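You operate a simulated robot arm through the tools that you are given. There is no shell and no other tool. Be economical: measure what you need, move in short steps, check, and stop when the job is done.

You are at the controls of a simulated robot arm. One attempt, no reset.

JOB
Swap the ribbed plug in the grey socket for the small gauge.
Fine: shut the blue valve beside it before unlocking and open it once the gauge is locked in; stand the plug in the middle black cup; keep the line above 4 bar and leave the reset button alone. Set down upright: ribbed plug.

It is judged by the outcome, as a careful person would: the job done as asked, and still so three seconds after it is handed in. It fails if anything else is knocked over, pushed out of place, dropped, spilled or broken.

ROBOT AND FRAMES
A 6-joint arm with a two-finger gripper, on a carriage that runs on a rail from [-420, -1446] to [233, 801] (x, y) and turns from -152 to 180 degrees about z. Base frame: it is fixed where the carriage stands at the start and does not move with it; the origin is on the floor, on the carriage's upright axis, x ahead of it, y to its left, z up. Units: mm, degrees, N and s.
Its first joint turns from -166.0 to 166.0 degrees. Places, roughly: air pipe [1500, 400, 500]; back blue valve handle [900, -200, 700]; grey socket [900, -100, 700]; inside of the middle black cup [600, -100, 600]; reset button [1500, 500, 500]. Payload 5 kg.
Tool frame: the origin (TCP) lies between the finger pads and is the grasp point; the fingertips stand 30 mm ahead of it; z points along the fingers, y is the line along which they close. Largest opening 176 mm; the body of the gripper starts 153 mm behind the TCP.
Orientation is that of the tool frame in the base frame, as a unit quaternion [x, y, z, w]. With the fingers straight down and closing along the base's y, the tool's x points along the base's -x, its y along +y and its z along -z.

CONTROLS
- The arm moves only by the tool servo_tool. Its argument "targets" is a list that holds one entry, the list of rows, each a list of 7 numbers: the turn, a rotation vector about the base's x, y, z in degrees, then the shift along the base's x, y, z in mm, then the finger opening in mm, from 0 to 176. In form: [[[wx, wy, wz, x, y, z, fingers], ...]]. A call has 1 to 8 rows; each row is the pose to reach, as a shift and turn from the pose commanded when the call began. Rows are played at 5 a second. More than 50 mm and 8.6 degrees between two rows, or a gripper value outside its range, and nothing of the call is played. Where a pose cannot be reached the arm comes as near as it can. A force on the tool above 40 N (or 10 N above the force at the start of the call, whichever is more), or a blocked arm, ends the call early, and 0.2 s more pass. Each finger halts on what it meets, pressing with about 35 N; the grip force reading is that of the motor and also rises with nothing between the fingers. The clock runs only during rows and for 0.2 s after the last one: add rows that repeat a pose to give the fingers time. It gives the time, the measured TCP pose, the force on the tool (base axes), the opening and the grip force at its end, in the units of the frame above (readings bear some noise), with the torque about the TCP (base axes, N m) and any sound that the robot's microphone picked up.
- Cameras (640 x 400 px; columns grow to the right, rows downward): "scene" is now at [-33.6, 217.4, 1492.5]; the picture's right is [-0.36, -0.93, 0.00], its down [-0.61, 0.23, -0.76] and it looks along [0.71, -0.27, -0.65] (base axes); focal length 264 px, centre (320, 200). "wrist" rides on the gripper at [67, -9, -183] in the tool frame; the picture's right is [0.14, 0.99, 0.00], its down [-0.92, 0.13, -0.36] and it looks along [-0.36, 0.05, 0.93] (tool axes); focal length 251 px, centre (320, 200). There is no depth. A picture from a camera that has moved, and an enlarged one, comes with that camera's place and axes in the base frame and with its lens.
- snapshot(camera): a new picture of that camera. It takes no simulated time.
- slide_trunk(by): slides the trunk up (or, below 0, down) by that many mm; the arm and the scene camera ride with it, the base frame stays. It gives what a move gives, with no picture.
- roll_base(legs): drives the robot by 1 to 6 legs, each [ahead, left, turn to the left] in mm, mm and degrees, along the robot's own axes; the way and the turn of a leg run together, so that a leg with both is an arc; at most 1500 mm and 180 degrees a leg. The arm and the cameras ride along, it lands a little off, and it stops where it bumps. It keeps to its track: a leg is cut to what the track allows. It gives what a move gives.
- head_to(pan, tilt): turns the head with the scene camera to pan (to the left, within 120 degrees either way) and tilt (down, from -29 to 69), counted from straight ahead of the robot. It gives what a move gives.
- close_up(camera, box): a new picture of the part [left, top, right, bottom] of that camera's present view, enlarged. It takes no simulated time.
- finish_job(): hands the job in; it is judged then, once.

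Work in short steps. Places have to be worked out from the pictures, the camera data and where the tool is seen: move nearer, look again, correct. Check each grasp and each placing, and mend what went wrong. You have 120 turns and 90 pictures in all, those below and enlarged ones among them. Open the gripper and draw the arm clear of the work before you hand the job in, unless the task says otherwise; then end with one line.

The tools are called by a JSON object that holds its "api" and its "payload". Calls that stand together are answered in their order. servo_tool: Moves the arm, as the interface text tells. Its arguments: {"type":"object","properties":{"targets":{"type":"array","items":{"type":"array","items":{"type":"array","items":{"type":"number"}}}}},"required":["targets"]} The other tools are called the same way: slide_trunk (by) slides the trunk up or down; roll_base (legs) drives the base; head_to (pan, tilt) turns the head that bears the scene camera; snapshot (camera) takes a picture; close_up (camera, box) takes an enlarged picture of a part of a camera's view; finish_job () hands the job in.

At the start:

```text
clock: 0.0
tool_pos: [524.8, -186.6, 907.5]
ee_rot: [0.001, 0.999, -0.014, 0.039]
wrist_force: [-0.3, 0.6, 0.4]
torque: [-0.01, -0.01, 0.03]
opening: 175.9
gripper_force: 0.1
trunk travel left (down, up): [-150.0, 200.0]
robot x, y, heading: [-0.7, 1.1, -0.1]
head pan, tilt: [-20.8, 44.7]
```

scene: 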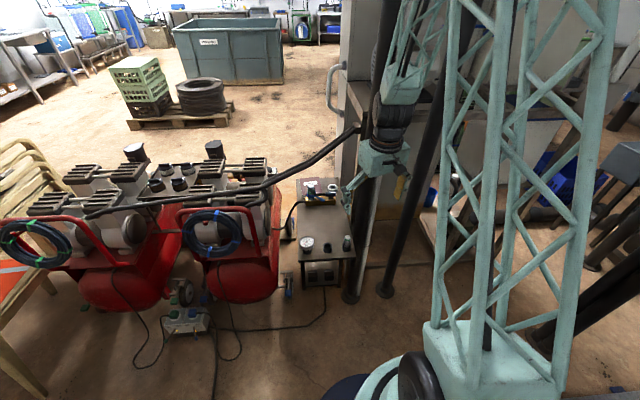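
wrist: 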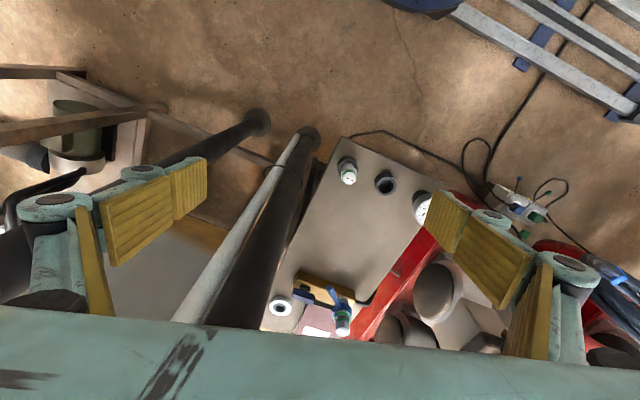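

The table with the cups and manifold is at about the middle of the scene view; I look closer with both cameras.

{"api": "close_up", "payload": {"camera": "scene", "box": [270, 160, 370, 300]}}

{"api": "close_up", "payload": {"camera": "wrist", "box": [240, 130, 460, 350]}}

```text
2.86 times, centred on (320, 230) of scene
camera zoom: at [-33.6, 217.4, 1492.5], right [-0.36, -0.93, 0.0], down [-0.61, 0.23, -0.76], along [0.71, -0.27, -0.65], focal length 754 px, centre (320, 114)
```

zoom: 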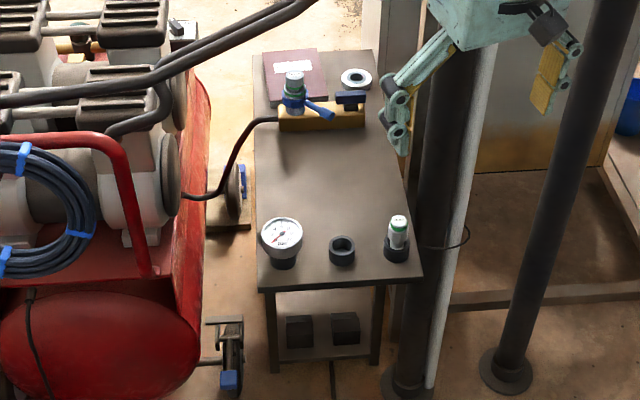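

```text
1.82 times, centred on (350, 240) of wrist
camera zoom: at [442.6, -191.3, 1085.5], right [-0.13, 0.99, -0.04], down [0.89, 0.14, 0.43], along [0.43, 0.02, -0.9], focal length 457 px, centre (266, 127)
```

zoom: 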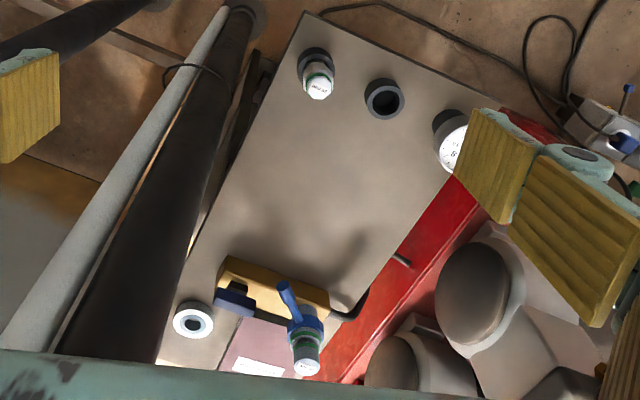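

From triangulation: middle cup ≈ (602,-62, rim 644), gauge ≈ (634,19), other plug ≈ (583,-137), manifold near x≈880. A post stands near (663,-260). I move the wrist left then forward, high up, for a better view.

{"api": "servo_tool", "payload": {"targets": [[[0, 0, 0, 0, 45, 10, 176], [0, 0, 0, 0, 90, 20, 176], [0, 0, 0, 0, 125, 30, 176], [0, 0, 0, 45, 125, 30, 176], [0, 0, 0, 90, 125, 30, 176], [0, 0, 0, 135, 125, 30, 176], [0, 0, 0, 175, 125, 30, 176]]]}}

{"api": "snapshot", "payload": {"camera": "wrist"}}

{"api": "snapshot", "payload": {"camera": "scene"}}

```text
clock: 1.6
tool_pos: [639.5, -202.7, 974.4]
ee_rot: [0.1, 0.994, -0.008, 0.053]
wrist_force: [-110.8, 54.3, 69.7]
torque: [-11.63, -20.07, -2.11]
opening: 176.2
gripper_force: 0.1
trunk travel left (down, up): [-150.0, 200.0]
robot x, y, heading: [-1.3, 3.0, -9.1]
head pan, tilt: [-20.8, 44.7]
stopped in row 7: the force on the tool passed its limit at 82 N (the readings are from after the stop); the commanded pose is now the measured one
```

```text
85 pictures are left
camera wrist: at [554.0, -194.5, 1149.6], right [0.06, 1.0, -0.02], down [0.89, -0.04, 0.46], along [0.46, -0.05, -0.89], focal length 251 px, centre (320, 200)
```

wrist: 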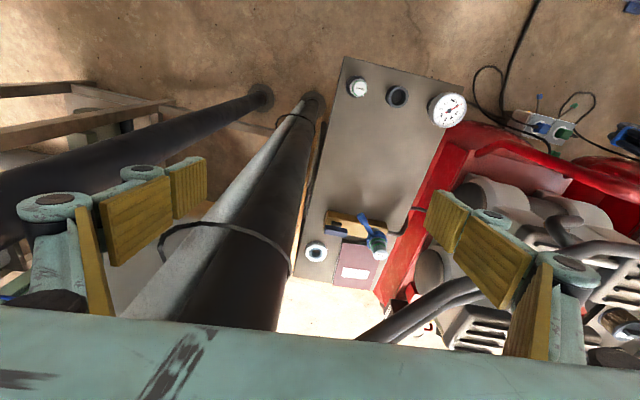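

```text
84 pictures are left
camera scene: at [-20.4, 193.7, 1498.5], right [-0.5, -0.87, -0.02], down [-0.55, 0.34, -0.76], along [0.67, -0.37, -0.65], focal length 264 px, centre (320, 200)
```

scene: 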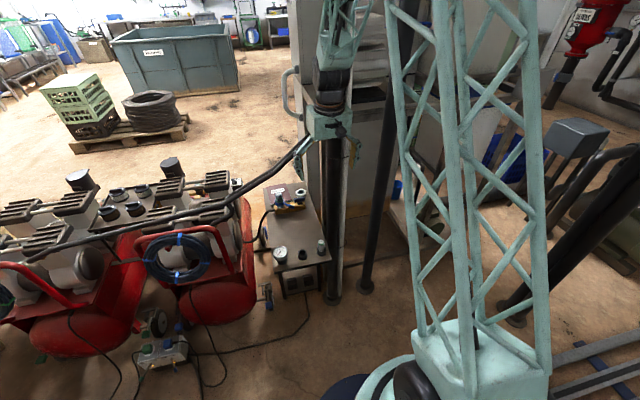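

The tool met something: a dark hose/rod running from the compressor (928,59,803) up through (730,-146,1027) to the post at about (663,-214,1100). I back off straight toward the robot.

{"api": "servo_tool", "payload": {"targets": [[[0, 0, 0, -20, 0, 5, 176], [0, 0, 0, -50, 0, 10, 176], [0, 0, 0, -90, 0, 15, 176], [0, 0, 0, -130, 0, 20, 176]]]}}

{"api": "snapshot", "payload": {"camera": "scene"}}

{"api": "snapshot", "payload": {"camera": "wrist"}}

```text
clock: 2.8
tool_pos: [543.3, -188.9, 922.1]
ee_rot: [0.09, 0.996, -0.005, 0.02]
wrist_force: [1.6, 0.5, 0.2]
torque: [0.05, 0.14, 0.03]
opening: 175.8
gripper_force: 0.1
trunk travel left (down, up): [-150.0, 200.0]
robot x, y, heading: [-1.5, 4.1, -8.7]
head pan, tilt: [-20.8, 44.7]
stopped in row 4: the arm was blocked; the commanded pose is now the measured one
```

```text
83 pictures are left
camera scene: at [35.9, 193.4, 1476.5], right [-0.49, -0.87, -0.01], down [-0.59, 0.34, -0.74], along [0.64, -0.36, -0.68], focal length 264 px, centre (320, 200)
```

scene: 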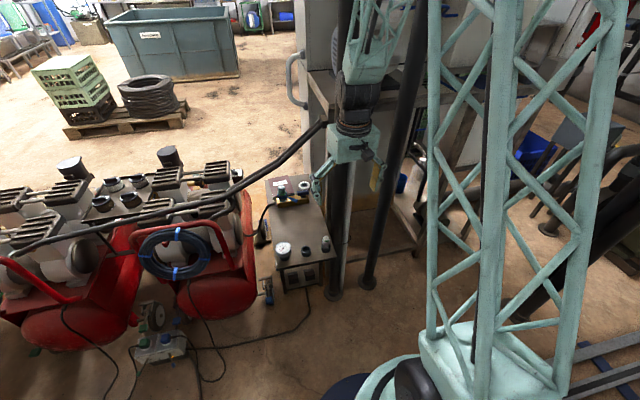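

```text
82 pictures are left
camera wrist: at [468.5, -183.9, 1103.6], right [0.04, 1.0, -0.01], down [0.92, -0.03, 0.4], along [0.4, -0.03, -0.92], focal length 251 px, centre (320, 200)
```

wrist: 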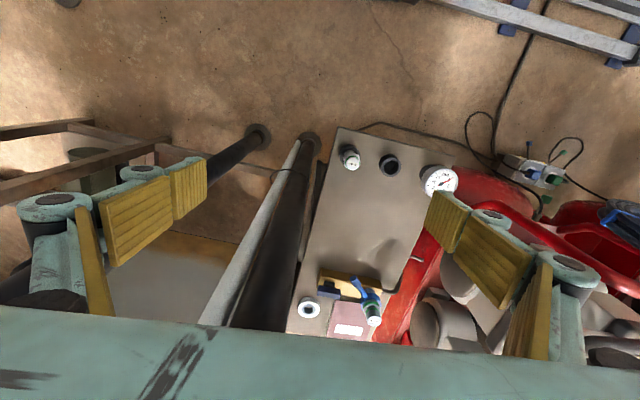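

The wrist force is gone but the robot's body seems still settling. I hold the pose to see the state settle.

{"api": "servo_tool", "payload": {"targets": [[[0, 0, 0, -5, 0, 0, 176], [0, 0, 0, -10, 0, 0, 176], [0, 0, 0, -10, 0, 0, 176], [0, 0, 0, -10, 0, 0, 176]]]}}

{"api": "head_to", "payload": {"pan": -20.8, "tilt": 25}}

{"api": "snapshot", "payload": {"camera": "scene"}}

```text
clock: 4.0
tool_pos: [533.8, -187.5, 919.0]
ee_rot: [0.09, 0.996, -0.006, 0.018]
wrist_force: [1.2, 0.3, 0.5]
torque: [0.07, 0.18, -0.01]
opening: 175.8
gripper_force: 0.1
trunk travel left (down, up): [-150.0, 200.0]
robot x, y, heading: [0.5, 4.3, -8.9]
head pan, tilt: [-20.8, 44.7]
stopped in row 4: the arm was blocked; the commanded pose is now the measured one
```

```text
clock: 4.8
tool_pos: [538.1, -188.2, 921.2]
ee_rot: [0.087, 0.996, -0.006, 0.021]
wrist_force: [-0.5, 0.6, -0.1]
torque: [-0.01, -0.02, 0.0]
opening: 175.6
gripper_force: 0.0
trunk travel left (down, up): [-150.0, 200.0]
robot x, y, heading: [2.8, 0.6, -8.6]
head pan, tilt: [-20.8, 25.0]
```

```text
81 pictures are left
camera scene: at [45.8, 187.8, 1506.0], right [-0.49, -0.87, -0.01], down [-0.34, 0.19, -0.92], along [0.8, -0.45, -0.39], focal length 264 px, centre (320, 200)
```

scene: 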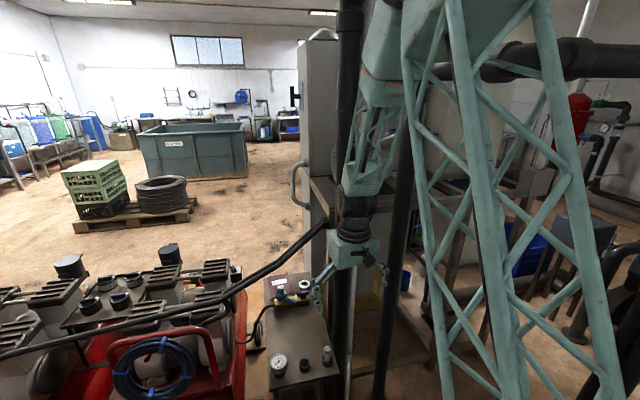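

The arm is free of the hose but the carriage was turned to -8.6°. I restore the heading, then check; later I will shift left along the rail to keep the forearm away from the post.

{"api": "roll_base", "payload": {"legs": [[0, 0, 8.6]]}}

{"api": "snapshot", "payload": {"camera": "scene"}}

```text
clock: 5.8
tool_pos: [549.0, -143.0, 924.1]
ee_rot: [0.031, 0.999, 0.005, 0.027]
wrist_force: [-0.5, 0.2, -0.3]
torque: [-0.03, -0.02, 0.0]
opening: 176.0
gripper_force: 0.1
trunk travel left (down, up): [-150.0, 200.0]
robot x, y, heading: [4.6, 0.5, -1.3]
head pan, tilt: [-20.8, 25.0]
```

```text
80 pictures are left
camera scene: at [9.1, 162.4, 1509.5], right [-0.37, -0.93, -0.03], down [-0.35, 0.17, -0.92], along [0.86, -0.33, -0.39], focal length 264 px, centre (320, 200)
```

scene: 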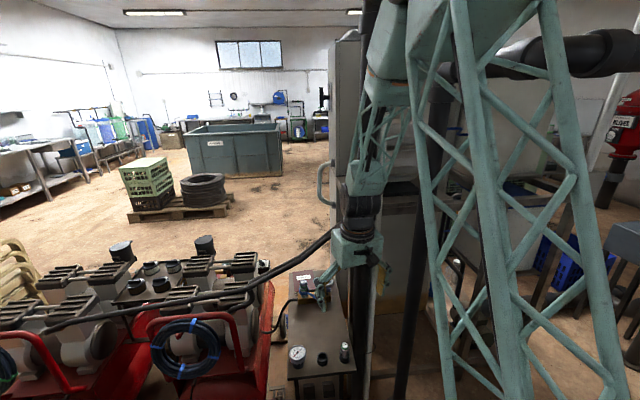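

The carriage is nearly back. Now I shift along the rail about 230 mm to the left.

{"api": "roll_base", "payload": {"legs": [[62, 221, 1.3]]}}

{"api": "head_to", "payload": {"pan": -25, "tilt": 40}}

{"api": "snapshot", "payload": {"camera": "scene"}}

{"api": "snapshot", "payload": {"camera": "wrist"}}

```text
clock: 6.5
tool_pos: [528.4, -163.6, 918.8]
ee_rot: [0.064, 0.998, 0.0, 0.015]
wrist_force: [1.1, -0.2, -0.1]
torque: [-0.01, 0.18, 0.01]
opening: 176.1
gripper_force: 0.1
trunk travel left (down, up): [-150.0, 200.0]
robot x, y, heading: [-3.6, 1.8, -3.2]
head pan, tilt: [-20.8, 25.0]
stopped in leg 1: the robot was blocked; the commanded pose is now the measured one
```

```text
clock: 7.3
tool_pos: [532.3, -163.6, 920.6]
ee_rot: [0.062, 0.998, -0.001, 0.017]
wrist_force: [0.0, 0.1, 1.2]
torque: [0.0, 0.02, 0.03]
opening: 176.1
gripper_force: 0.0
trunk travel left (down, up): [-150.0, 200.0]
robot x, y, heading: [-3.6, 0.1, -3.0]
head pan, tilt: [-25.0, 40.0]
```

```text
79 pictures are left
camera scene: at [11.5, 178.8, 1485.7], right [-0.47, -0.88, -0.01], down [-0.54, 0.3, -0.79], along [0.7, -0.36, -0.61], focal length 264 px, centre (320, 200)
```

scene: 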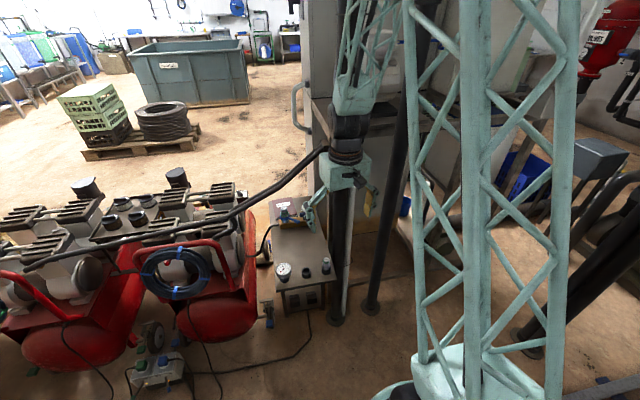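

```text
78 pictures are left
camera wrist: at [458.9, -164.2, 1102.0], right [-0.01, 1.0, 0.0], down [0.92, 0.02, 0.39], along [0.39, 0.0, -0.92], focal length 251 px, centre (320, 200)
```

wrist: 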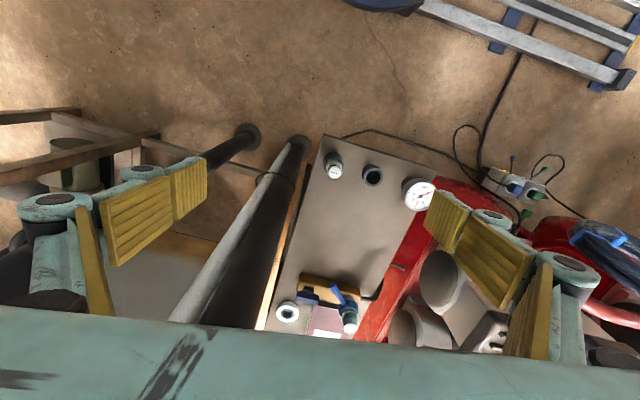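

Something blocks motion to +y without load on the tool: probably an arm link against the tall post. I look up at the elbow.

{"api": "head_to", "payload": {"pan": -30, "tilt": -10}}

{"api": "snapshot", "payload": {"camera": "scene"}}

```text
clock: 8.5
tool_pos: [532.9, -160.8, 920.8]
ee_rot: [0.061, 0.998, -0.001, 0.017]
wrist_force: [0.1, -1.2, -0.8]
torque: [0.02, -0.02, 0.01]
opening: 175.8
gripper_force: 0.0
trunk travel left (down, up): [-150.0, 200.0]
robot x, y, heading: [-3.1, 1.5, -2.9]
head pan, tilt: [-30.0, -10.0]
```

```text
77 pictures are left
camera scene: at [3.8, 174.0, 1564.9], right [-0.54, -0.84, -0.02], down [0.19, -0.1, -0.98], along [0.82, -0.53, 0.21], focal length 264 px, centre (320, 200)
```

scene: 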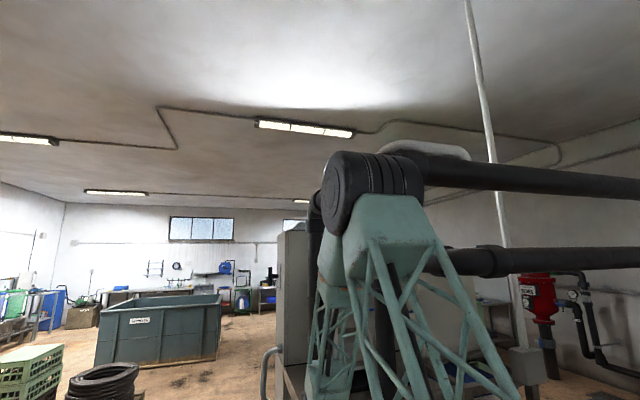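

Nothing obvious at the elbow besides overhead pipes farther off. I look around the carriage for what blocks it.

{"api": "head_to", "payload": {"pan": 60, "tilt": 50}}

{"api": "snapshot", "payload": {"camera": "scene"}}

{"api": "head_to", "payload": {"pan": -70, "tilt": 30}}

{"api": "snapshot", "payload": {"camera": "scene"}}

```text
clock: 10.2
tool_pos: [532.1, -161.4, 922.4]
ee_rot: [0.06, 0.998, -0.001, 0.017]
wrist_force: [0.7, 1.7, 0.2]
torque: [0.0, 0.01, 0.03]
opening: 175.8
gripper_force: 0.1
trunk travel left (down, up): [-150.0, 200.0]
robot x, y, heading: [-1.3, 3.6, -3.1]
head pan, tilt: [60.0, 50.0]
```

```text
76 pictures are left
camera scene: at [-21.8, 285.1, 1471.1], right [0.84, -0.54, 0.04], down [-0.39, -0.65, -0.66], along [0.38, 0.54, -0.75], focal length 264 px, centre (320, 200)
```

scene: 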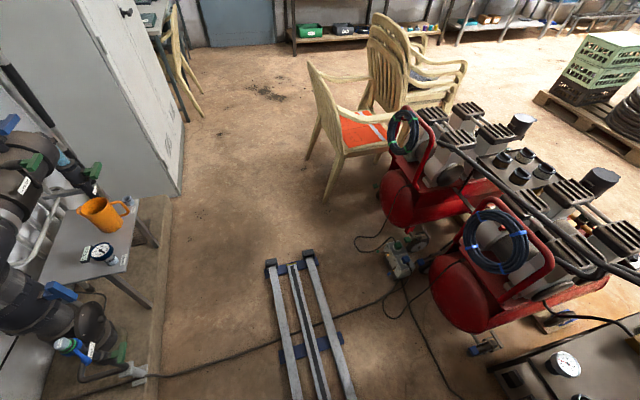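

```text
clock: 12.3
tool_pos: [531.1, -155.8, 925.6]
ee_rot: [0.057, 0.998, -0.004, 0.016]
wrist_force: [0.9, -0.6, 0.0]
torque: [0.03, 0.13, 0.03]
opening: 176.0
gripper_force: 0.0
trunk travel left (down, up): [-150.0, 200.0]
robot x, y, heading: [0.4, 0.8, -3.1]
head pan, tilt: [-70.0, 30.0]
```

```text
75 pictures are left
camera scene: at [-38.3, 138.2, 1504.9], right [-0.95, -0.3, -0.04], down [-0.11, 0.47, -0.88], along [0.28, -0.83, -0.48], focal length 264 px, centre (320, 200)
```

scene: 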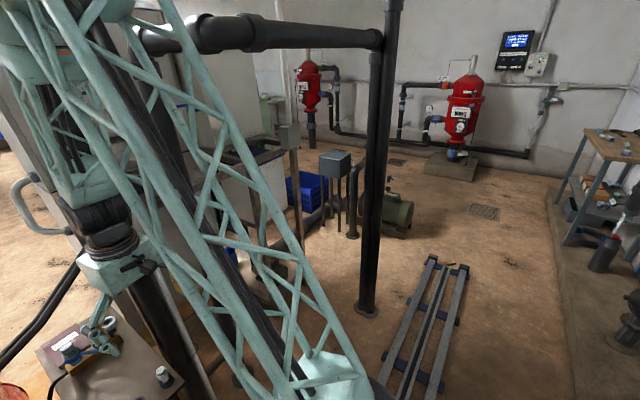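

No obstacle near the carriage. I test the arm freely: a small move up and toward the robot, then compare the measured motion.

{"api": "servo_tool", "payload": {"targets": [[[0, 0, 0, -10, 0, 10, 176], [0, 0, 0, -25, 0, 25, 176], [0, 0, 0, -40, 0, 40, 176], [0, 0, 0, -40, 0, 40, 176], [0, 0, 0, -40, 0, 40, 176], [0, 0, 0, -40, 0, 40, 176]]]}}

{"api": "snapshot", "payload": {"camera": "scene"}}

```text
clock: 13.9
tool_pos: [493.8, -150.2, 920.9]
ee_rot: [0.057, 0.998, 0.005, -0.02]
wrist_force: [2.8, -1.1, 1.6]
torque: [0.18, 0.4, 0.0]
opening: 176.4
gripper_force: 0.1
trunk travel left (down, up): [-150.0, 200.0]
robot x, y, heading: [0.3, 1.0, -2.5]
head pan, tilt: [-70.0, 30.0]
stopped in row 6: the arm was blocked; the commanded pose is now the measured one
```

```text
74 pictures are left
camera scene: at [-9.8, 136.0, 1498.1], right [-0.95, -0.3, -0.02], down [-0.13, 0.47, -0.87], along [0.27, -0.83, -0.49], focal length 264 px, centre (320, 200)
```

scene: 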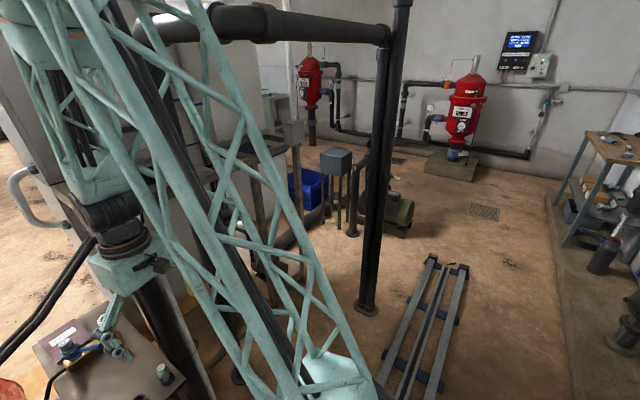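

The tool does not rise and the body leans, so a link above is held. I look up at the elbow from two pans.

{"api": "head_to", "payload": {"pan": -55, "tilt": -20}}

{"api": "snapshot", "payload": {"camera": "scene"}}

{"api": "head_to", "payload": {"pan": -20, "tilt": 5}}

{"api": "snapshot", "payload": {"camera": "scene"}}

```text
clock: 15.0
tool_pos: [493.7, -148.0, 922.7]
ee_rot: [0.055, 0.998, 0.005, -0.02]
wrist_force: [-0.1, -0.5, -0.4]
torque: [0.01, 0.01, 0.01]
opening: 175.9
gripper_force: 0.1
trunk travel left (down, up): [-150.0, 200.0]
robot x, y, heading: [-1.0, -1.2, -2.5]
head pan, tilt: [-55.0, -20.0]
```

```text
73 pictures are left
camera scene: at [0.7, 157.5, 1576.5], right [-0.84, -0.54, -0.01], down [0.2, -0.29, -0.93], along [0.5, -0.79, 0.36], focal length 264 px, centre (320, 200)
```

scene: 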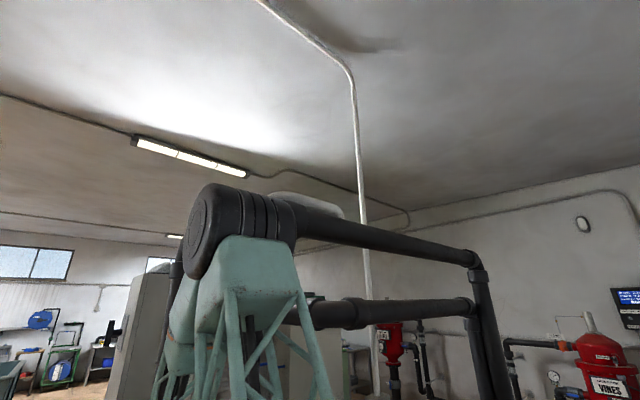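

```text
clock: 16.1
tool_pos: [492.7, -148.7, 924.0]
ee_rot: [0.054, 0.998, 0.005, -0.02]
wrist_force: [0.5, -0.4, -0.3]
torque: [-0.01, -0.01, -0.01]
opening: 175.8
gripper_force: 0.1
trunk travel left (down, up): [-150.0, 200.0]
robot x, y, heading: [-0.9, -3.1, -2.5]
head pan, tilt: [-20.0, 5.0]
```

```text
72 pictures are left
camera scene: at [45.0, 186.5, 1541.0], right [-0.38, -0.92, 0.0], down [-0.06, 0.03, -1.0], along [0.92, -0.38, -0.06], focal length 264 px, centre (320, 200)
```

scene: 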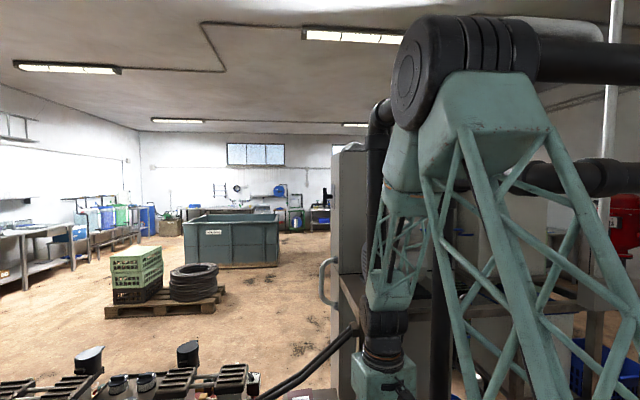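

I zoom in on the wrist and the end of the hose to see whether they are hooked together.

{"api": "head_to", "payload": {"pan": -25, "tilt": 30}}

{"api": "close_up", "payload": {"camera": "scene", "box": [260, 100, 420, 200]}}

```text
clock: 16.9
tool_pos: [492.7, -147.8, 925.3]
ee_rot: [0.054, 0.998, 0.005, -0.02]
wrist_force: [-0.3, 0.0, 0.2]
torque: [-0.02, 0.03, -0.03]
opening: 176.0
gripper_force: 0.0
trunk travel left (down, up): [-150.0, 200.0]
robot x, y, heading: [0.6, 0.1, -2.5]
head pan, tilt: [-25.0, 30.0]
```

```text
4.00 times, centred on (340, 150) of scene
camera zoom: at [40.8, 180.0, 1501.4], right [-0.46, -0.89, 0.0], down [-0.42, 0.22, -0.88], along [0.78, -0.4, -0.48], focal length 1055 px, centre (240, 400)
```

zoom: 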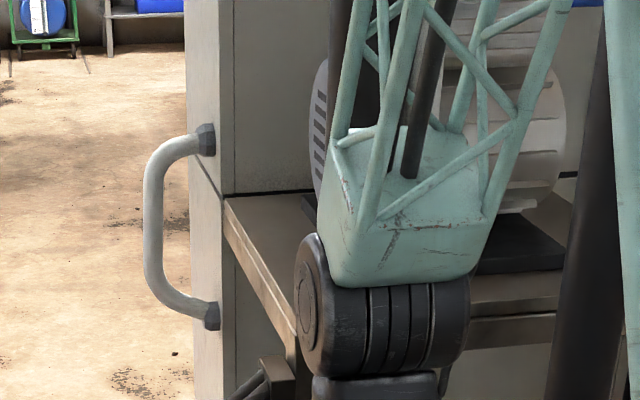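

{"api": "close_up", "payload": {"camera": "scene", "box": [240, 160, 440, 290]}}

{"api": "snapshot", "payload": {"camera": "wrist"}}

```text
3.08 times, centred on (340, 225) of scene
camera zoom: at [40.8, 180.0, 1501.4], right [-0.46, -0.89, 0.0], down [-0.42, 0.22, -0.88], along [0.78, -0.4, -0.48], focal length 812 px, centre (258, 123)
```

zoom: 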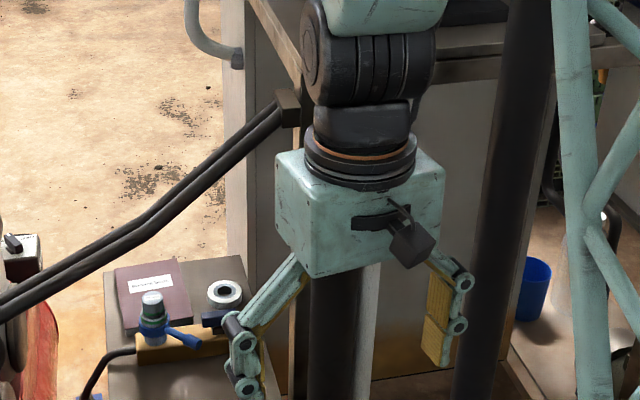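

```text
69 pictures are left
camera wrist: at [431.9, -152.7, 1112.3], right [-0.03, 1.0, 0.01], down [0.94, 0.02, 0.33], along [0.33, 0.02, -0.94], focal length 251 px, centre (320, 200)
```

wrist: 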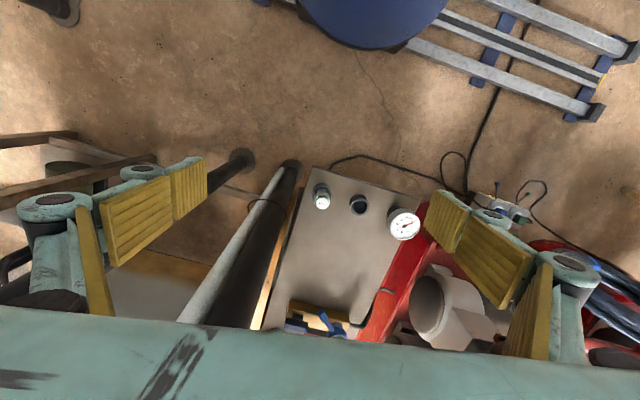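

The tool and both pipes are free of each other. I look at the shoulder and the carriage below.

{"api": "head_to", "payload": {"pan": -60, "tilt": 69}}

{"api": "snapshot", "payload": {"camera": "scene"}}

{"api": "head_to", "payload": {"pan": 20, "tilt": 69}}

{"api": "snapshot", "payload": {"camera": "scene"}}

```text
clock: 18.0
tool_pos: [524.4, -136.3, 1038.1]
ee_rot: [0.049, 0.999, -0.004, -0.018]
wrist_force: [0.9, -0.9, 0.9]
torque: [0.04, 0.0, 0.02]
opening: 176.0
gripper_force: 0.1
trunk travel left (down, up): [-150.0, 200.0]
robot x, y, heading: [0.2, 0.3, -2.2]
head pan, tilt: [-60.0, 68.8]
```

```text
68 pictures are left
camera scene: at [19.7, 184.6, 1558.7], right [-0.88, -0.47, 0.01], down [-0.44, 0.82, -0.37], along [0.17, -0.33, -0.93], focal length 264 px, centre (320, 200)
```

scene: 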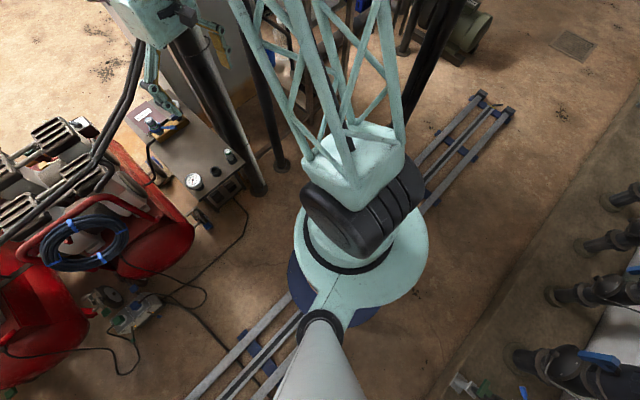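

```text
clock: 19.5
tool_pos: [521.6, -136.6, 1034.1]
ee_rot: [0.05, 0.999, -0.003, -0.017]
wrist_force: [0.1, -0.2, 0.4]
torque: [-0.01, 0.01, 0.0]
opening: 175.7
gripper_force: 0.1
trunk travel left (down, up): [-150.0, 200.0]
robot x, y, heading: [-2.4, 4.1, -2.1]
head pan, tilt: [20.0, 68.8]
```

```text
67 pictures are left
camera scene: at [45.0, 251.9, 1553.3], right [0.31, -0.95, 0.01], down [-0.89, -0.29, -0.36], along [0.34, 0.1, -0.93], focal length 264 px, centre (320, 200)
```

scene: 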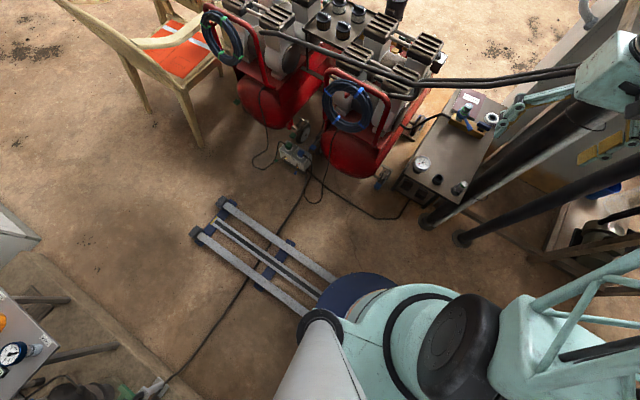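

Tilting the head released something: the tool jumped up 110 mm, so the head/arm had apparently been jammed together. Now I retest a small move.

{"api": "servo_tool", "payload": {"targets": [[[0, 0, 0, -10, 10, 0, 176], [0, 0, 0, -20, 20, 0, 176], [0, 0, 0, -20, 20, 0, 176], [0, 0, 0, -20, 20, 0, 176]]]}}

```text
clock: 20.5
tool_pos: [499.8, -125.3, 1028.1]
ee_rot: [0.053, 0.998, 0.0, -0.021]
wrist_force: [0.5, -0.4, -0.5]
torque: [0.0, 0.0, -0.01]
opening: 176.1
gripper_force: 0.0
trunk travel left (down, up): [-150.0, 200.0]
robot x, y, heading: [-3.2, 2.5, -2.3]
head pan, tilt: [20.0, 68.8]
```

Motion is free now. I drive along the rail to the left again.

{"api": "roll_base", "payload": {"legs": [[0, 0, 2.2], [64, 221, 0]]}}

{"api": "snapshot", "payload": {"camera": "wrist"}}

```text
clock: 22.7
tool_pos: [567.5, 103.9, 1030.8]
ee_rot: [0.037, 0.999, 0.004, -0.019]
wrist_force: [0.5, -0.6, -0.5]
torque: [0.04, -0.01, 0.01]
opening: 175.7
gripper_force: 0.0
trunk travel left (down, up): [-150.0, 200.0]
robot x, y, heading: [65.5, 221.8, -0.5]
head pan, tilt: [20.0, 68.8]
```

```text
66 pictures are left
camera wrist: at [506.4, 97.2, 1217.3], right [-0.07, 1.0, 0.01], down [0.94, 0.06, 0.33], along [0.33, 0.03, -0.94], focal length 251 px, centre (320, 200)
```

wrist: 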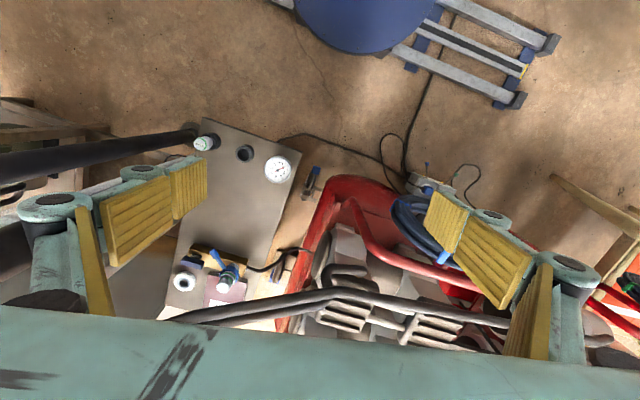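

The carriage is now at (66,222). I close the fingers and lower the wrist between pipe and robot to see the manifold under the pipes.

{"api": "servo_tool", "payload": {"targets": [[[0, -1, 1, 10, -15, -20, 140], [0, -2, 2, 20, -30, -40, 105], [-0.4, -2.2, 3, 30, -50, -65, 70], [-0.4, -2.2, 4.2, 40, -70, -90, 40], [-0.4, -2.2, 4.2, 50, -90, -115, 10], [-0.4, -2.2, 4.2, 65, -110, -140, 0], [-0.4, -2.2, 4.2, 73, -124, -160, 0], [-0.4, -2.2, 4.2, 73, -124, -160, 0]]]}}

{"api": "snapshot", "payload": {"camera": "wrist"}}

```text
clock: 24.5
tool_pos: [640.2, -21.6, 870.5]
ee_rot: [0.001, 1.0, 0.0, 0.0]
wrist_force: [0.4, -0.6, -0.9]
torque: [0.07, 0.1, -0.02]
opening: 0.0
gripper_force: 35.3
trunk travel left (down, up): [-150.0, 200.0]
robot x, y, heading: [67.4, 224.2, -0.3]
head pan, tilt: [20.0, 68.8]
```

```text
65 pictures are left
camera wrist: at [573.0, -31.0, 1054.3], right [-0.14, 0.99, 0.0], down [0.92, 0.13, 0.36], along [0.36, 0.05, -0.93], focal length 251 px, centre (320, 200)
```

wrist: 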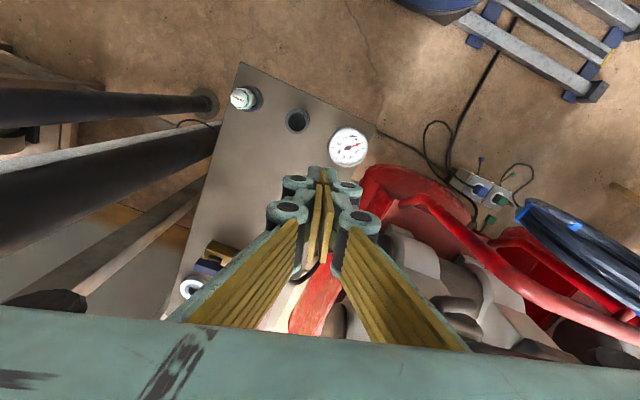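

I open the fingers and tilt the tool forward by 24° to look at the manifold between the fingers.

{"api": "servo_tool", "payload": {"targets": [[[0, -6, 0, 0, -5, 0, 60], [0, -12, 0, 0, -10, 0, 100], [0, -18, 0, 0, -20, 0, 140], [0, -24, 0, 0, -30, 0, 176], [0, -24, 0, 0, -30, 0, 176], [0, -24, 0, 0, -30, 0, 176]]]}}

{"api": "snapshot", "payload": {"camera": "wrist"}}

```text
clock: 25.9
tool_pos: [648.0, -41.2, 883.4]
ee_rot: [-0.054, 0.978, 0.026, 0.2]
wrist_force: [0.9, -5.6, -0.5]
torque: [0.92, 0.18, 0.2]
opening: 175.7
gripper_force: 0.1
out of reach, approached as far as the arm can: row 1, 2, 3, 4, 5, 6
trunk travel left (down, up): [-150.0, 200.0]
robot x, y, heading: [65.5, 222.8, -0.4]
head pan, tilt: [20.0, 68.8]
```

```text
64 pictures are left
camera wrist: at [515.8, -70.3, 1026.6], right [-0.24, 0.97, -0.03], down [0.69, 0.19, 0.7], along [0.68, 0.15, -0.71], focal length 251 px, centre (320, 200)
```

wrist: 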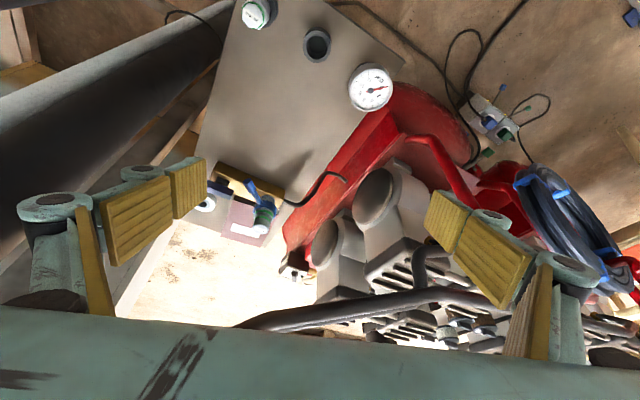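

The arm reached most of the tilt. I zoom in on the manifold.

{"api": "close_up", "payload": {"camera": "wrist", "box": [180, 150, 300, 250]}}

{"api": "head_to", "payload": {"pan": -20, "tilt": 60}}

{"api": "snapshot", "payload": {"camera": "scene"}}

```text
4.00 times, centred on (240, 200) of wrist
camera zoom: at [515.8, -70.3, 1026.6], right [-0.24, 0.97, -0.03], down [0.69, 0.19, 0.7], along [0.68, 0.15, -0.71], focal length 1006 px, centre (640, 200)
```

zoom: 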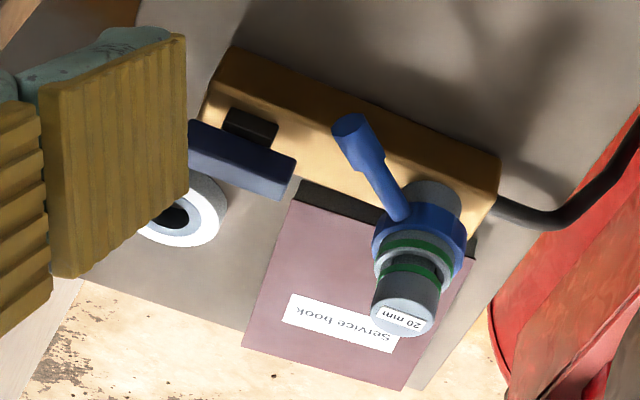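

```text
clock: 26.9
tool_pos: [646.3, -40.3, 884.2]
ee_rot: [-0.054, 0.978, 0.028, 0.201]
wrist_force: [0.7, 0.5, 0.8]
torque: [0.0, 0.01, 0.0]
opening: 176.0
gripper_force: 0.0
trunk travel left (down, up): [-150.0, 200.0]
robot x, y, heading: [67.5, 222.2, -0.5]
head pan, tilt: [-20.0, 60.0]
```

```text
62 pictures are left
camera scene: at [110.0, 410.1, 1566.1], right [-0.35, -0.94, 0.0], down [-0.81, 0.3, -0.5], along [0.47, -0.17, -0.87], focal length 264 px, centre (320, 200)
```

scene: 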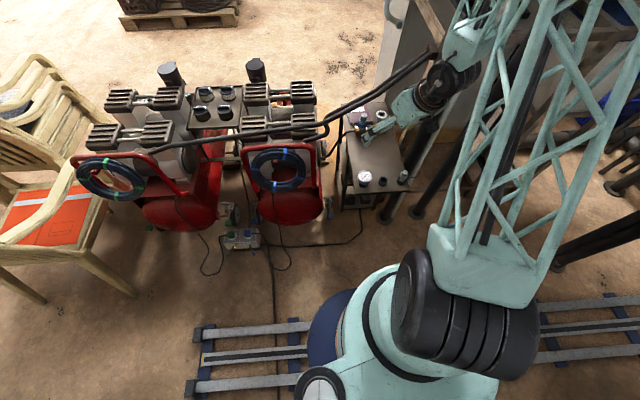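

I zoom in on the items in the three cups.

{"api": "close_up", "payload": {"camera": "wrist", "box": [220, 0, 420, 125]}}

{"api": "close_up", "payload": {"camera": "scene", "box": [330, 90, 430, 220]}}

```text
3.20 times, centred on (320, 62) of wrist
camera zoom: at [515.4, -69.9, 1026.8], right [-0.24, 0.97, -0.02], down [0.69, 0.19, 0.7], along [0.68, 0.15, -0.71], focal length 805 px, centre (320, 640)
```

zoom: 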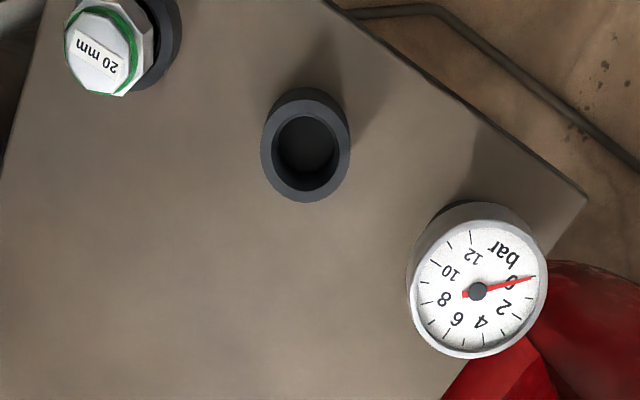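

```text
3.08 times, centred on (380, 155) of scene
camera zoom: at [110.0, 410.1, 1566.1], right [-0.35, -0.94, 0.0], down [-0.81, 0.3, -0.5], along [0.47, -0.17, -0.87], focal length 812 px, centre (135, 338)
```

zoom: 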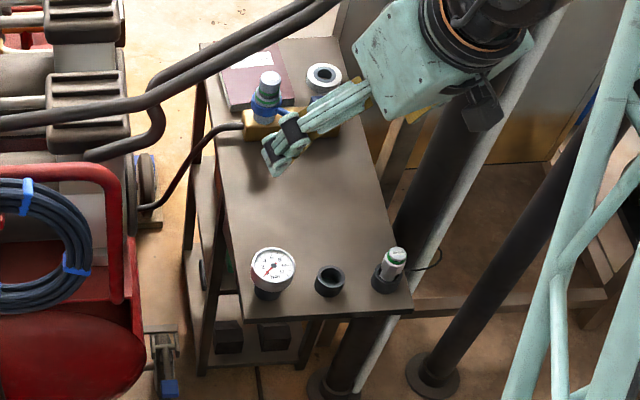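

I check the gauge on the other bench behind, to be sure which is the small one.

{"api": "head_to", "payload": {"pan": 100, "tilt": 45}}

{"api": "snapshot", "payload": {"camera": "scene"}}

```text
clock: 28.9
tool_pos: [646.6, -40.9, 884.8]
ee_rot: [-0.053, 0.978, 0.027, 0.2]
wrist_force: [-0.1, 0.0, -0.8]
torque: [-0.01, 0.01, 0.01]
opening: 176.3
gripper_force: 0.1
trunk travel left (down, up): [-150.0, 200.0]
robot x, y, heading: [65.5, 221.5, -0.7]
head pan, tilt: [100.0, 45.0]
```

```text
59 pictures are left
camera scene: at [34.0, 513.4, 1585.6], right [0.99, 0.17, 0.0], down [0.12, -0.7, -0.71], along [-0.12, 0.7, -0.71], focal length 264 px, centre (320, 200)
```

scene: 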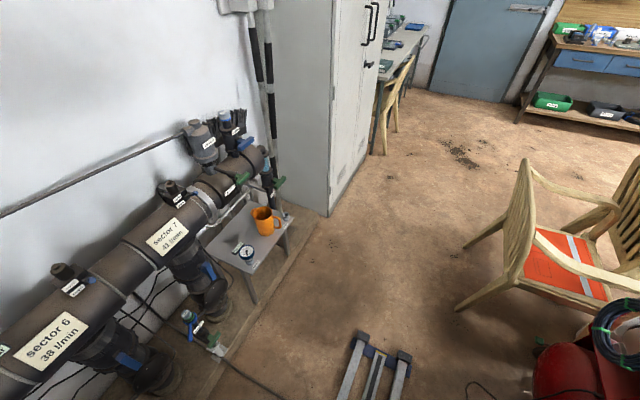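

{"api": "close_up", "payload": {"camera": "scene", "box": [170, 190, 320, 320]}}

```text
3.08 times, centred on (245, 255) of scene
camera zoom: at [34.0, 513.4, 1585.6], right [0.99, 0.17, 0.0], down [0.12, -0.7, -0.71], along [-0.12, 0.7, -0.71], focal length 812 px, centre (551, 31)
```

zoom: 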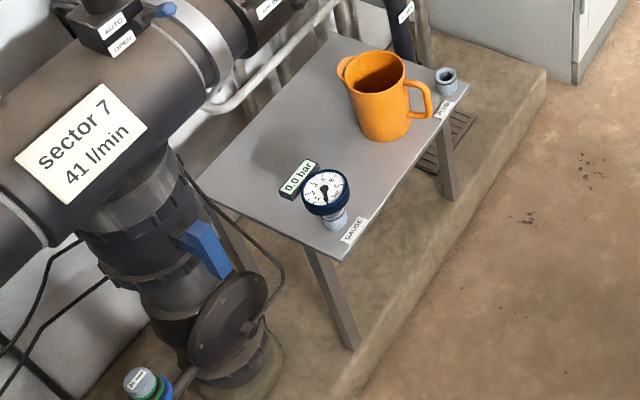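

The cup gauge on this table is the one to use. The plug top is near (918,-98,716), the valve handle near (890,-191,665), lever tip near (877,-144,645). I level the tool, rise and retreat to a staging point clear of pipes.

{"api": "servo_tool", "payload": {"targets": [[[0, 6, 0, -10, 15, 20, 140], [0, 12, 0, -20, 35, 50, 100], [0, 18, 0, -30, 60, 85, 60], [0, 24, 0, -40, 90, 120, 40], [0, 24, 0, -40, 115, 150, 40], [0, 24, 0, -40, 130, 180, 40], [0, 24, 0, -40, 130, 180, 40]]]}}

{"api": "head_to", "payload": {"pan": -30, "tilt": 45}}

{"api": "close_up", "payload": {"camera": "scene", "box": [220, 60, 420, 260]}}

```text
clock: 30.5
tool_pos: [613.3, 79.2, 1066.0]
ee_rot: [0.008, 1.0, 0.01, 0.004]
wrist_force: [-4.5, -7.7, -0.4]
torque: [1.31, -0.72, 0.11]
opening: 39.5
gripper_force: 0.1
out of reach, approached as far as the arm can: row 2, 3
trunk travel left (down, up): [-150.0, 200.0]
robot x, y, heading: [63.7, 225.4, -0.4]
head pan, tilt: [100.0, 45.0]
```

```text
clock: 32.6
tool_pos: [614.3, 79.4, 1065.2]
ee_rot: [0.008, 1.0, 0.013, 0.005]
wrist_force: [0.0, -0.1, -0.3]
torque: [0.02, -0.03, 0.01]
opening: 40.1
gripper_force: 0.0
trunk travel left (down, up): [-150.0, 200.0]
robot x, y, heading: [65.9, 220.6, -0.5]
head pan, tilt: [-30.0, 45.0]
```

```text
2.00 times, centred on (320, 160) of scene
camera zoom: at [117.7, 392.1, 1585.6], right [-0.51, -0.86, 0.0], down [-0.61, 0.36, -0.71], along [0.61, -0.36, -0.71], focal length 528 px, centre (320, 280)
```

zoom: 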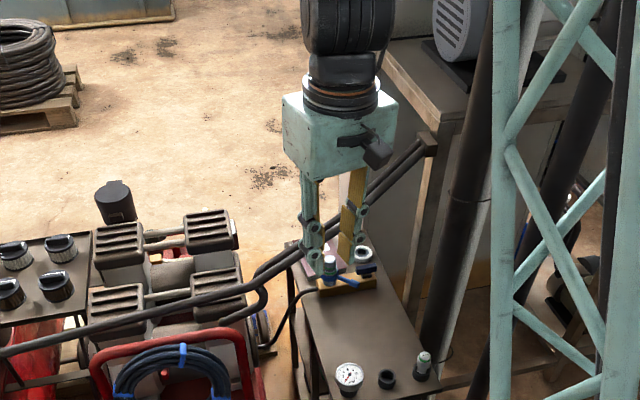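

The bench corner is at about (770,-249,1100) and the pipe bracket at (782,-243,1056). I take the wrist view to re-triangulate the pipes with a steady robot.

{"api": "snapshot", "payload": {"camera": "wrist"}}

{"api": "close_up", "payload": {"camera": "scene", "box": [290, 120, 400, 220]}}

```text
56 pictures are left
camera wrist: at [545.2, 67.0, 1248.3], right [-0.12, 0.99, 0.03], down [0.92, 0.1, 0.37], along [0.37, 0.07, -0.93], focal length 251 px, centre (320, 200)
```

wrist: 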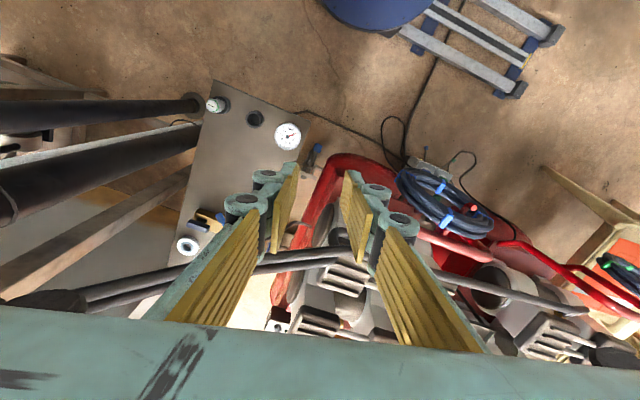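

```text
4.00 times, centred on (345, 170) of scene
camera zoom: at [117.7, 392.1, 1585.6], right [-0.51, -0.86, 0.0], down [-0.61, 0.36, -0.71], along [0.61, -0.36, -0.71], focal length 1055 px, centre (220, 320)
```

zoom: 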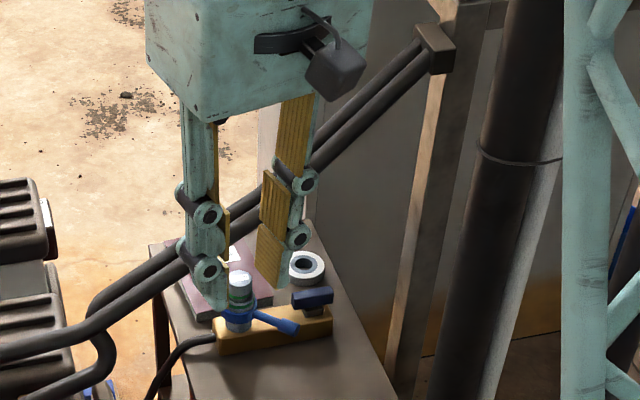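

Re-triangulating with the distinct bend shows the pipe runs nearly along y at x≈775 (z≈900 at y=127 up to 1056 at y=-243), so the manifold lies about 120 mm beyond it. I yaw the tool by +162° here so the camera comes on the far side, aligned to the table.

{"api": "servo_tool", "payload": {"targets": [[[0, 0, 8.4, 0, 0, 0, 40], [0, 0, 16.8, 0, 0, 0, 40], [0, 0, 25.2, 0, 0, 0, 40], [0, 0, 33.6, 0, 0, 0, 40], [0, 0, 42, 0, 0, 0, 40], [0, 0, 50.4, 0, 0, 0, 40], [0, 0, 58.8, 0, 0, 0, 40], [0, 0, 67.2, 0, 0, 0, 40]]]}}

{"api": "servo_tool", "payload": {"targets": [[[0, 0, 8.4, 0, 0, 0, 40], [0, 0, 16.8, 0, 0, 0, 40], [0, 0, 25.2, 0, 0, 0, 40], [0, 0, 33.6, 0, 0, 0, 40], [0, 0, 42, 0, 0, 0, 40], [0, 0, 50.4, 0, 0, 0, 40], [0, 0, 58.8, 0, 0, 0, 40], [0, 0, 67.2, 0, 0, 0, 40]]]}}

```text
clock: 34.4
tool_pos: [611.4, 71.0, 1064.5]
ee_rot: [-0.553, 0.833, 0.002, 0.001]
wrist_force: [-0.9, 0.5, 0.7]
torque: [0.0, 0.01, -0.05]
opening: 40.2
gripper_force: 0.1
trunk travel left (down, up): [-150.0, 200.0]
robot x, y, heading: [66.6, 223.6, -0.5]
head pan, tilt: [-30.0, 45.0]
```

```text
clock: 36.2
tool_pos: [611.5, 71.6, 1064.8]
ee_rot: [0.922, -0.386, -0.001, 0.001]
wrist_force: [-0.7, 0.6, 0.5]
torque: [0.0, 0.0, -0.01]
opening: 39.9
gripper_force: 0.1
trunk travel left (down, up): [-150.0, 200.0]
robot x, y, heading: [64.4, 222.2, -0.6]
head pan, tilt: [-30.0, 45.0]
```

I finish the yaw while crossing over the pipe at height (tips ≥1040), to hover above the manifold.

{"api": "servo_tool", "payload": {"targets": [[[0, 0, 4, 20, -10, 25, 40], [0, 0, 8, 60, -32, 30, 40], [0, 0, 12, 100, -55, 30, 40], [0, 0, 16, 142, -80, 30, 40], [0, 0, 20, 184, -105, 30, 40], [0, 0, 24, 226, -130, 30, 40], [0, 0, 27.4, 268, -155, 30, 40], [0, 0, 27.4, 289, -171, 30, 40]]]}}

{"api": "snapshot", "payload": {"camera": "wrist"}}

{"api": "snapshot", "payload": {"camera": "scene"}}

```text
clock: 38.0
tool_pos: [905.4, -59.0, 1087.2]
ee_rot: [0.981, -0.189, -0.001, 0.038]
wrist_force: [-0.2, -0.3, -0.1]
torque: [-0.08, 0.05, -0.01]
opening: 39.9
gripper_force: 0.1
out of reach, approached as far as the arm can: row 5, 6, 7, 8
trunk travel left (down, up): [-150.0, 200.0]
robot x, y, heading: [63.5, 219.9, -0.5]
head pan, tilt: [-30.0, 45.0]
```

```text
54 pictures are left
camera wrist: at [974.1, -62.9, 1270.4], right [-0.24, -0.97, 0.08], down [-0.9, 0.25, 0.36], along [-0.37, 0.02, -0.93], focal length 251 px, centre (320, 200)
```

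wrist: 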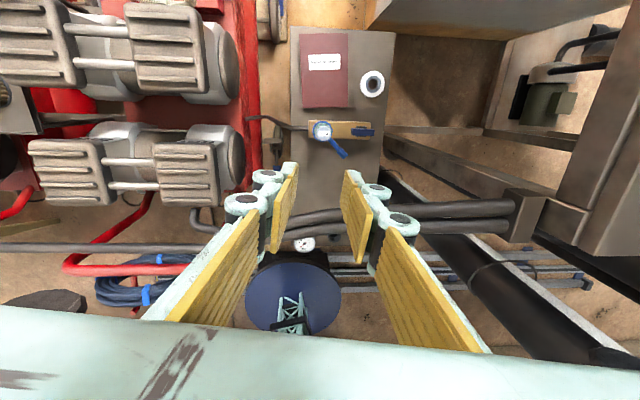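

```text
53 pictures are left
camera scene: at [118.0, 392.2, 1585.5], right [-0.51, -0.86, 0.0], down [-0.61, 0.36, -0.71], along [0.61, -0.36, -0.71], focal length 264 px, centre (320, 200)
```

scene: 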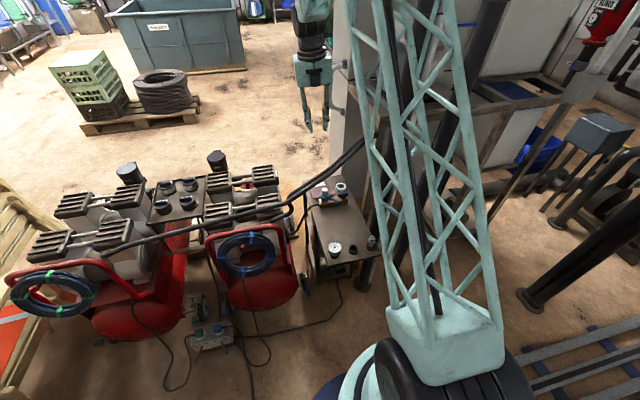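

Very clear overhead view. I zoom in on the manifold.

{"api": "close_up", "payload": {"camera": "wrist", "box": [285, 95, 395, 165]}}

```text
5.71 times, centred on (340, 130) of wrist
camera zoom: at [974.1, -62.9, 1270.4], right [-0.24, -0.97, 0.08], down [-0.9, 0.25, 0.36], along [-0.37, 0.02, -0.93], focal length 1437 px, centre (206, 600)
```

zoom: 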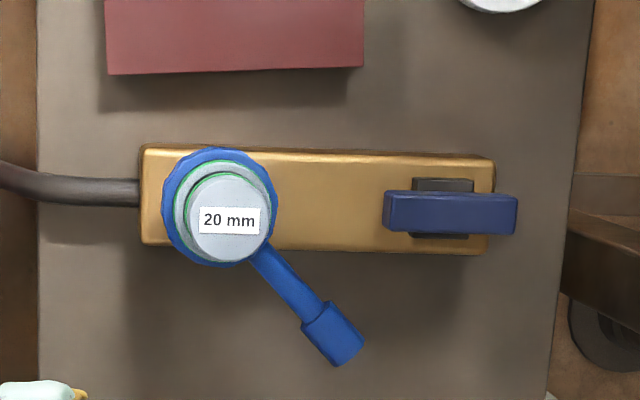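

Handle centre ≈(876,-186,678), socket axis ≈(902,-95), lever toward (839,-130). I descend above the valve with this yaw (body parallel to the pipe), keeping clear, and read the pose.

{"api": "servo_tool", "payload": {"targets": [[[0, 0, 0, -10, -15, -35, 40], [0, 0, 0, -20, -30, -75, 40], [0, 0, 0, -24, -55, -110, 40], [0, 0, 0, -24, -86, -140, 40], [0, 0, 0, -24, -86, -140, 40]]]}}

{"api": "snapshot", "payload": {"camera": "wrist"}}

```text
clock: 39.2
tool_pos: [883.4, -135.5, 943.5]
ee_rot: [0.978, -0.2, 0.0, 0.053]
wrist_force: [1.0, -1.0, -1.9]
torque: [0.11, 0.13, -0.03]
opening: 40.0
gripper_force: 0.2
out of reach, approached as far as the arm can: row 2, 3, 4, 5
trunk travel left (down, up): [-150.0, 200.0]
robot x, y, heading: [68.0, 225.6, -0.1]
head pan, tilt: [-30.0, 45.0]
```

```text
51 pictures are left
camera wrist: at [951.5, -134.2, 1127.4], right [-0.26, -0.96, 0.1], down [-0.89, 0.28, 0.36], along [-0.37, 0.0, -0.93], focal length 251 px, centre (320, 200)
```

wrist: 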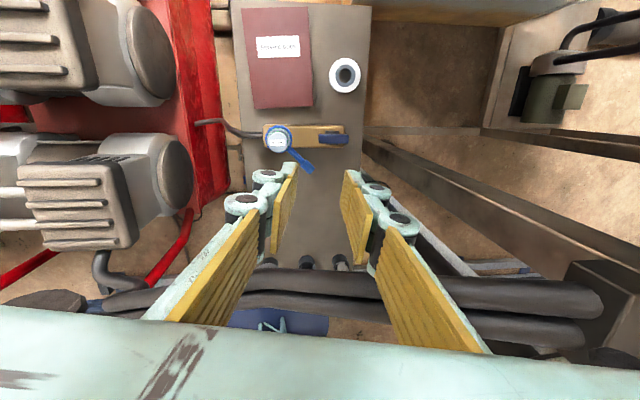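

The arm is near its length limit at this height, so I raise the trunk by 130 mm to gain reach.

{"api": "slide_trunk", "payload": {"by": 130}}

{"api": "servo_tool", "payload": {"targets": [[[0, 0, 0, -1, -5, -40, 40], [0, 0, 0, -2, -10, -80, 40], [0, 0, 0, -3, -15, -120, 40], [0, 0, 0, -4, -20, -150, 40], [0, 0, 0, -4, -20, -150, 40]]]}}

```text
clock: 40.8
tool_pos: [883.9, -134.5, 1074.7]
ee_rot: [0.979, -0.199, -0.001, 0.052]
wrist_force: [0.1, 0.7, 0.4]
torque: [0.04, 0.01, 0.02]
opening: 39.9
gripper_force: 0.0
trunk travel left (down, up): [-280.0, 70.0]
robot x, y, heading: [61.8, 222.3, -0.3]
head pan, tilt: [-30.0, 45.0]
```

```text
clock: 42.0
tool_pos: [879.3, -153.1, 925.8]
ee_rot: [0.978, -0.2, 0.0, 0.052]
wrist_force: [1.0, 0.4, -0.5]
torque: [0.0, 0.08, -0.02]
opening: 40.0
gripper_force: 0.1
trunk travel left (down, up): [-280.0, 70.0]
robot x, y, heading: [66.0, 224.6, -0.3]
head pan, tilt: [-30.0, 45.0]
```

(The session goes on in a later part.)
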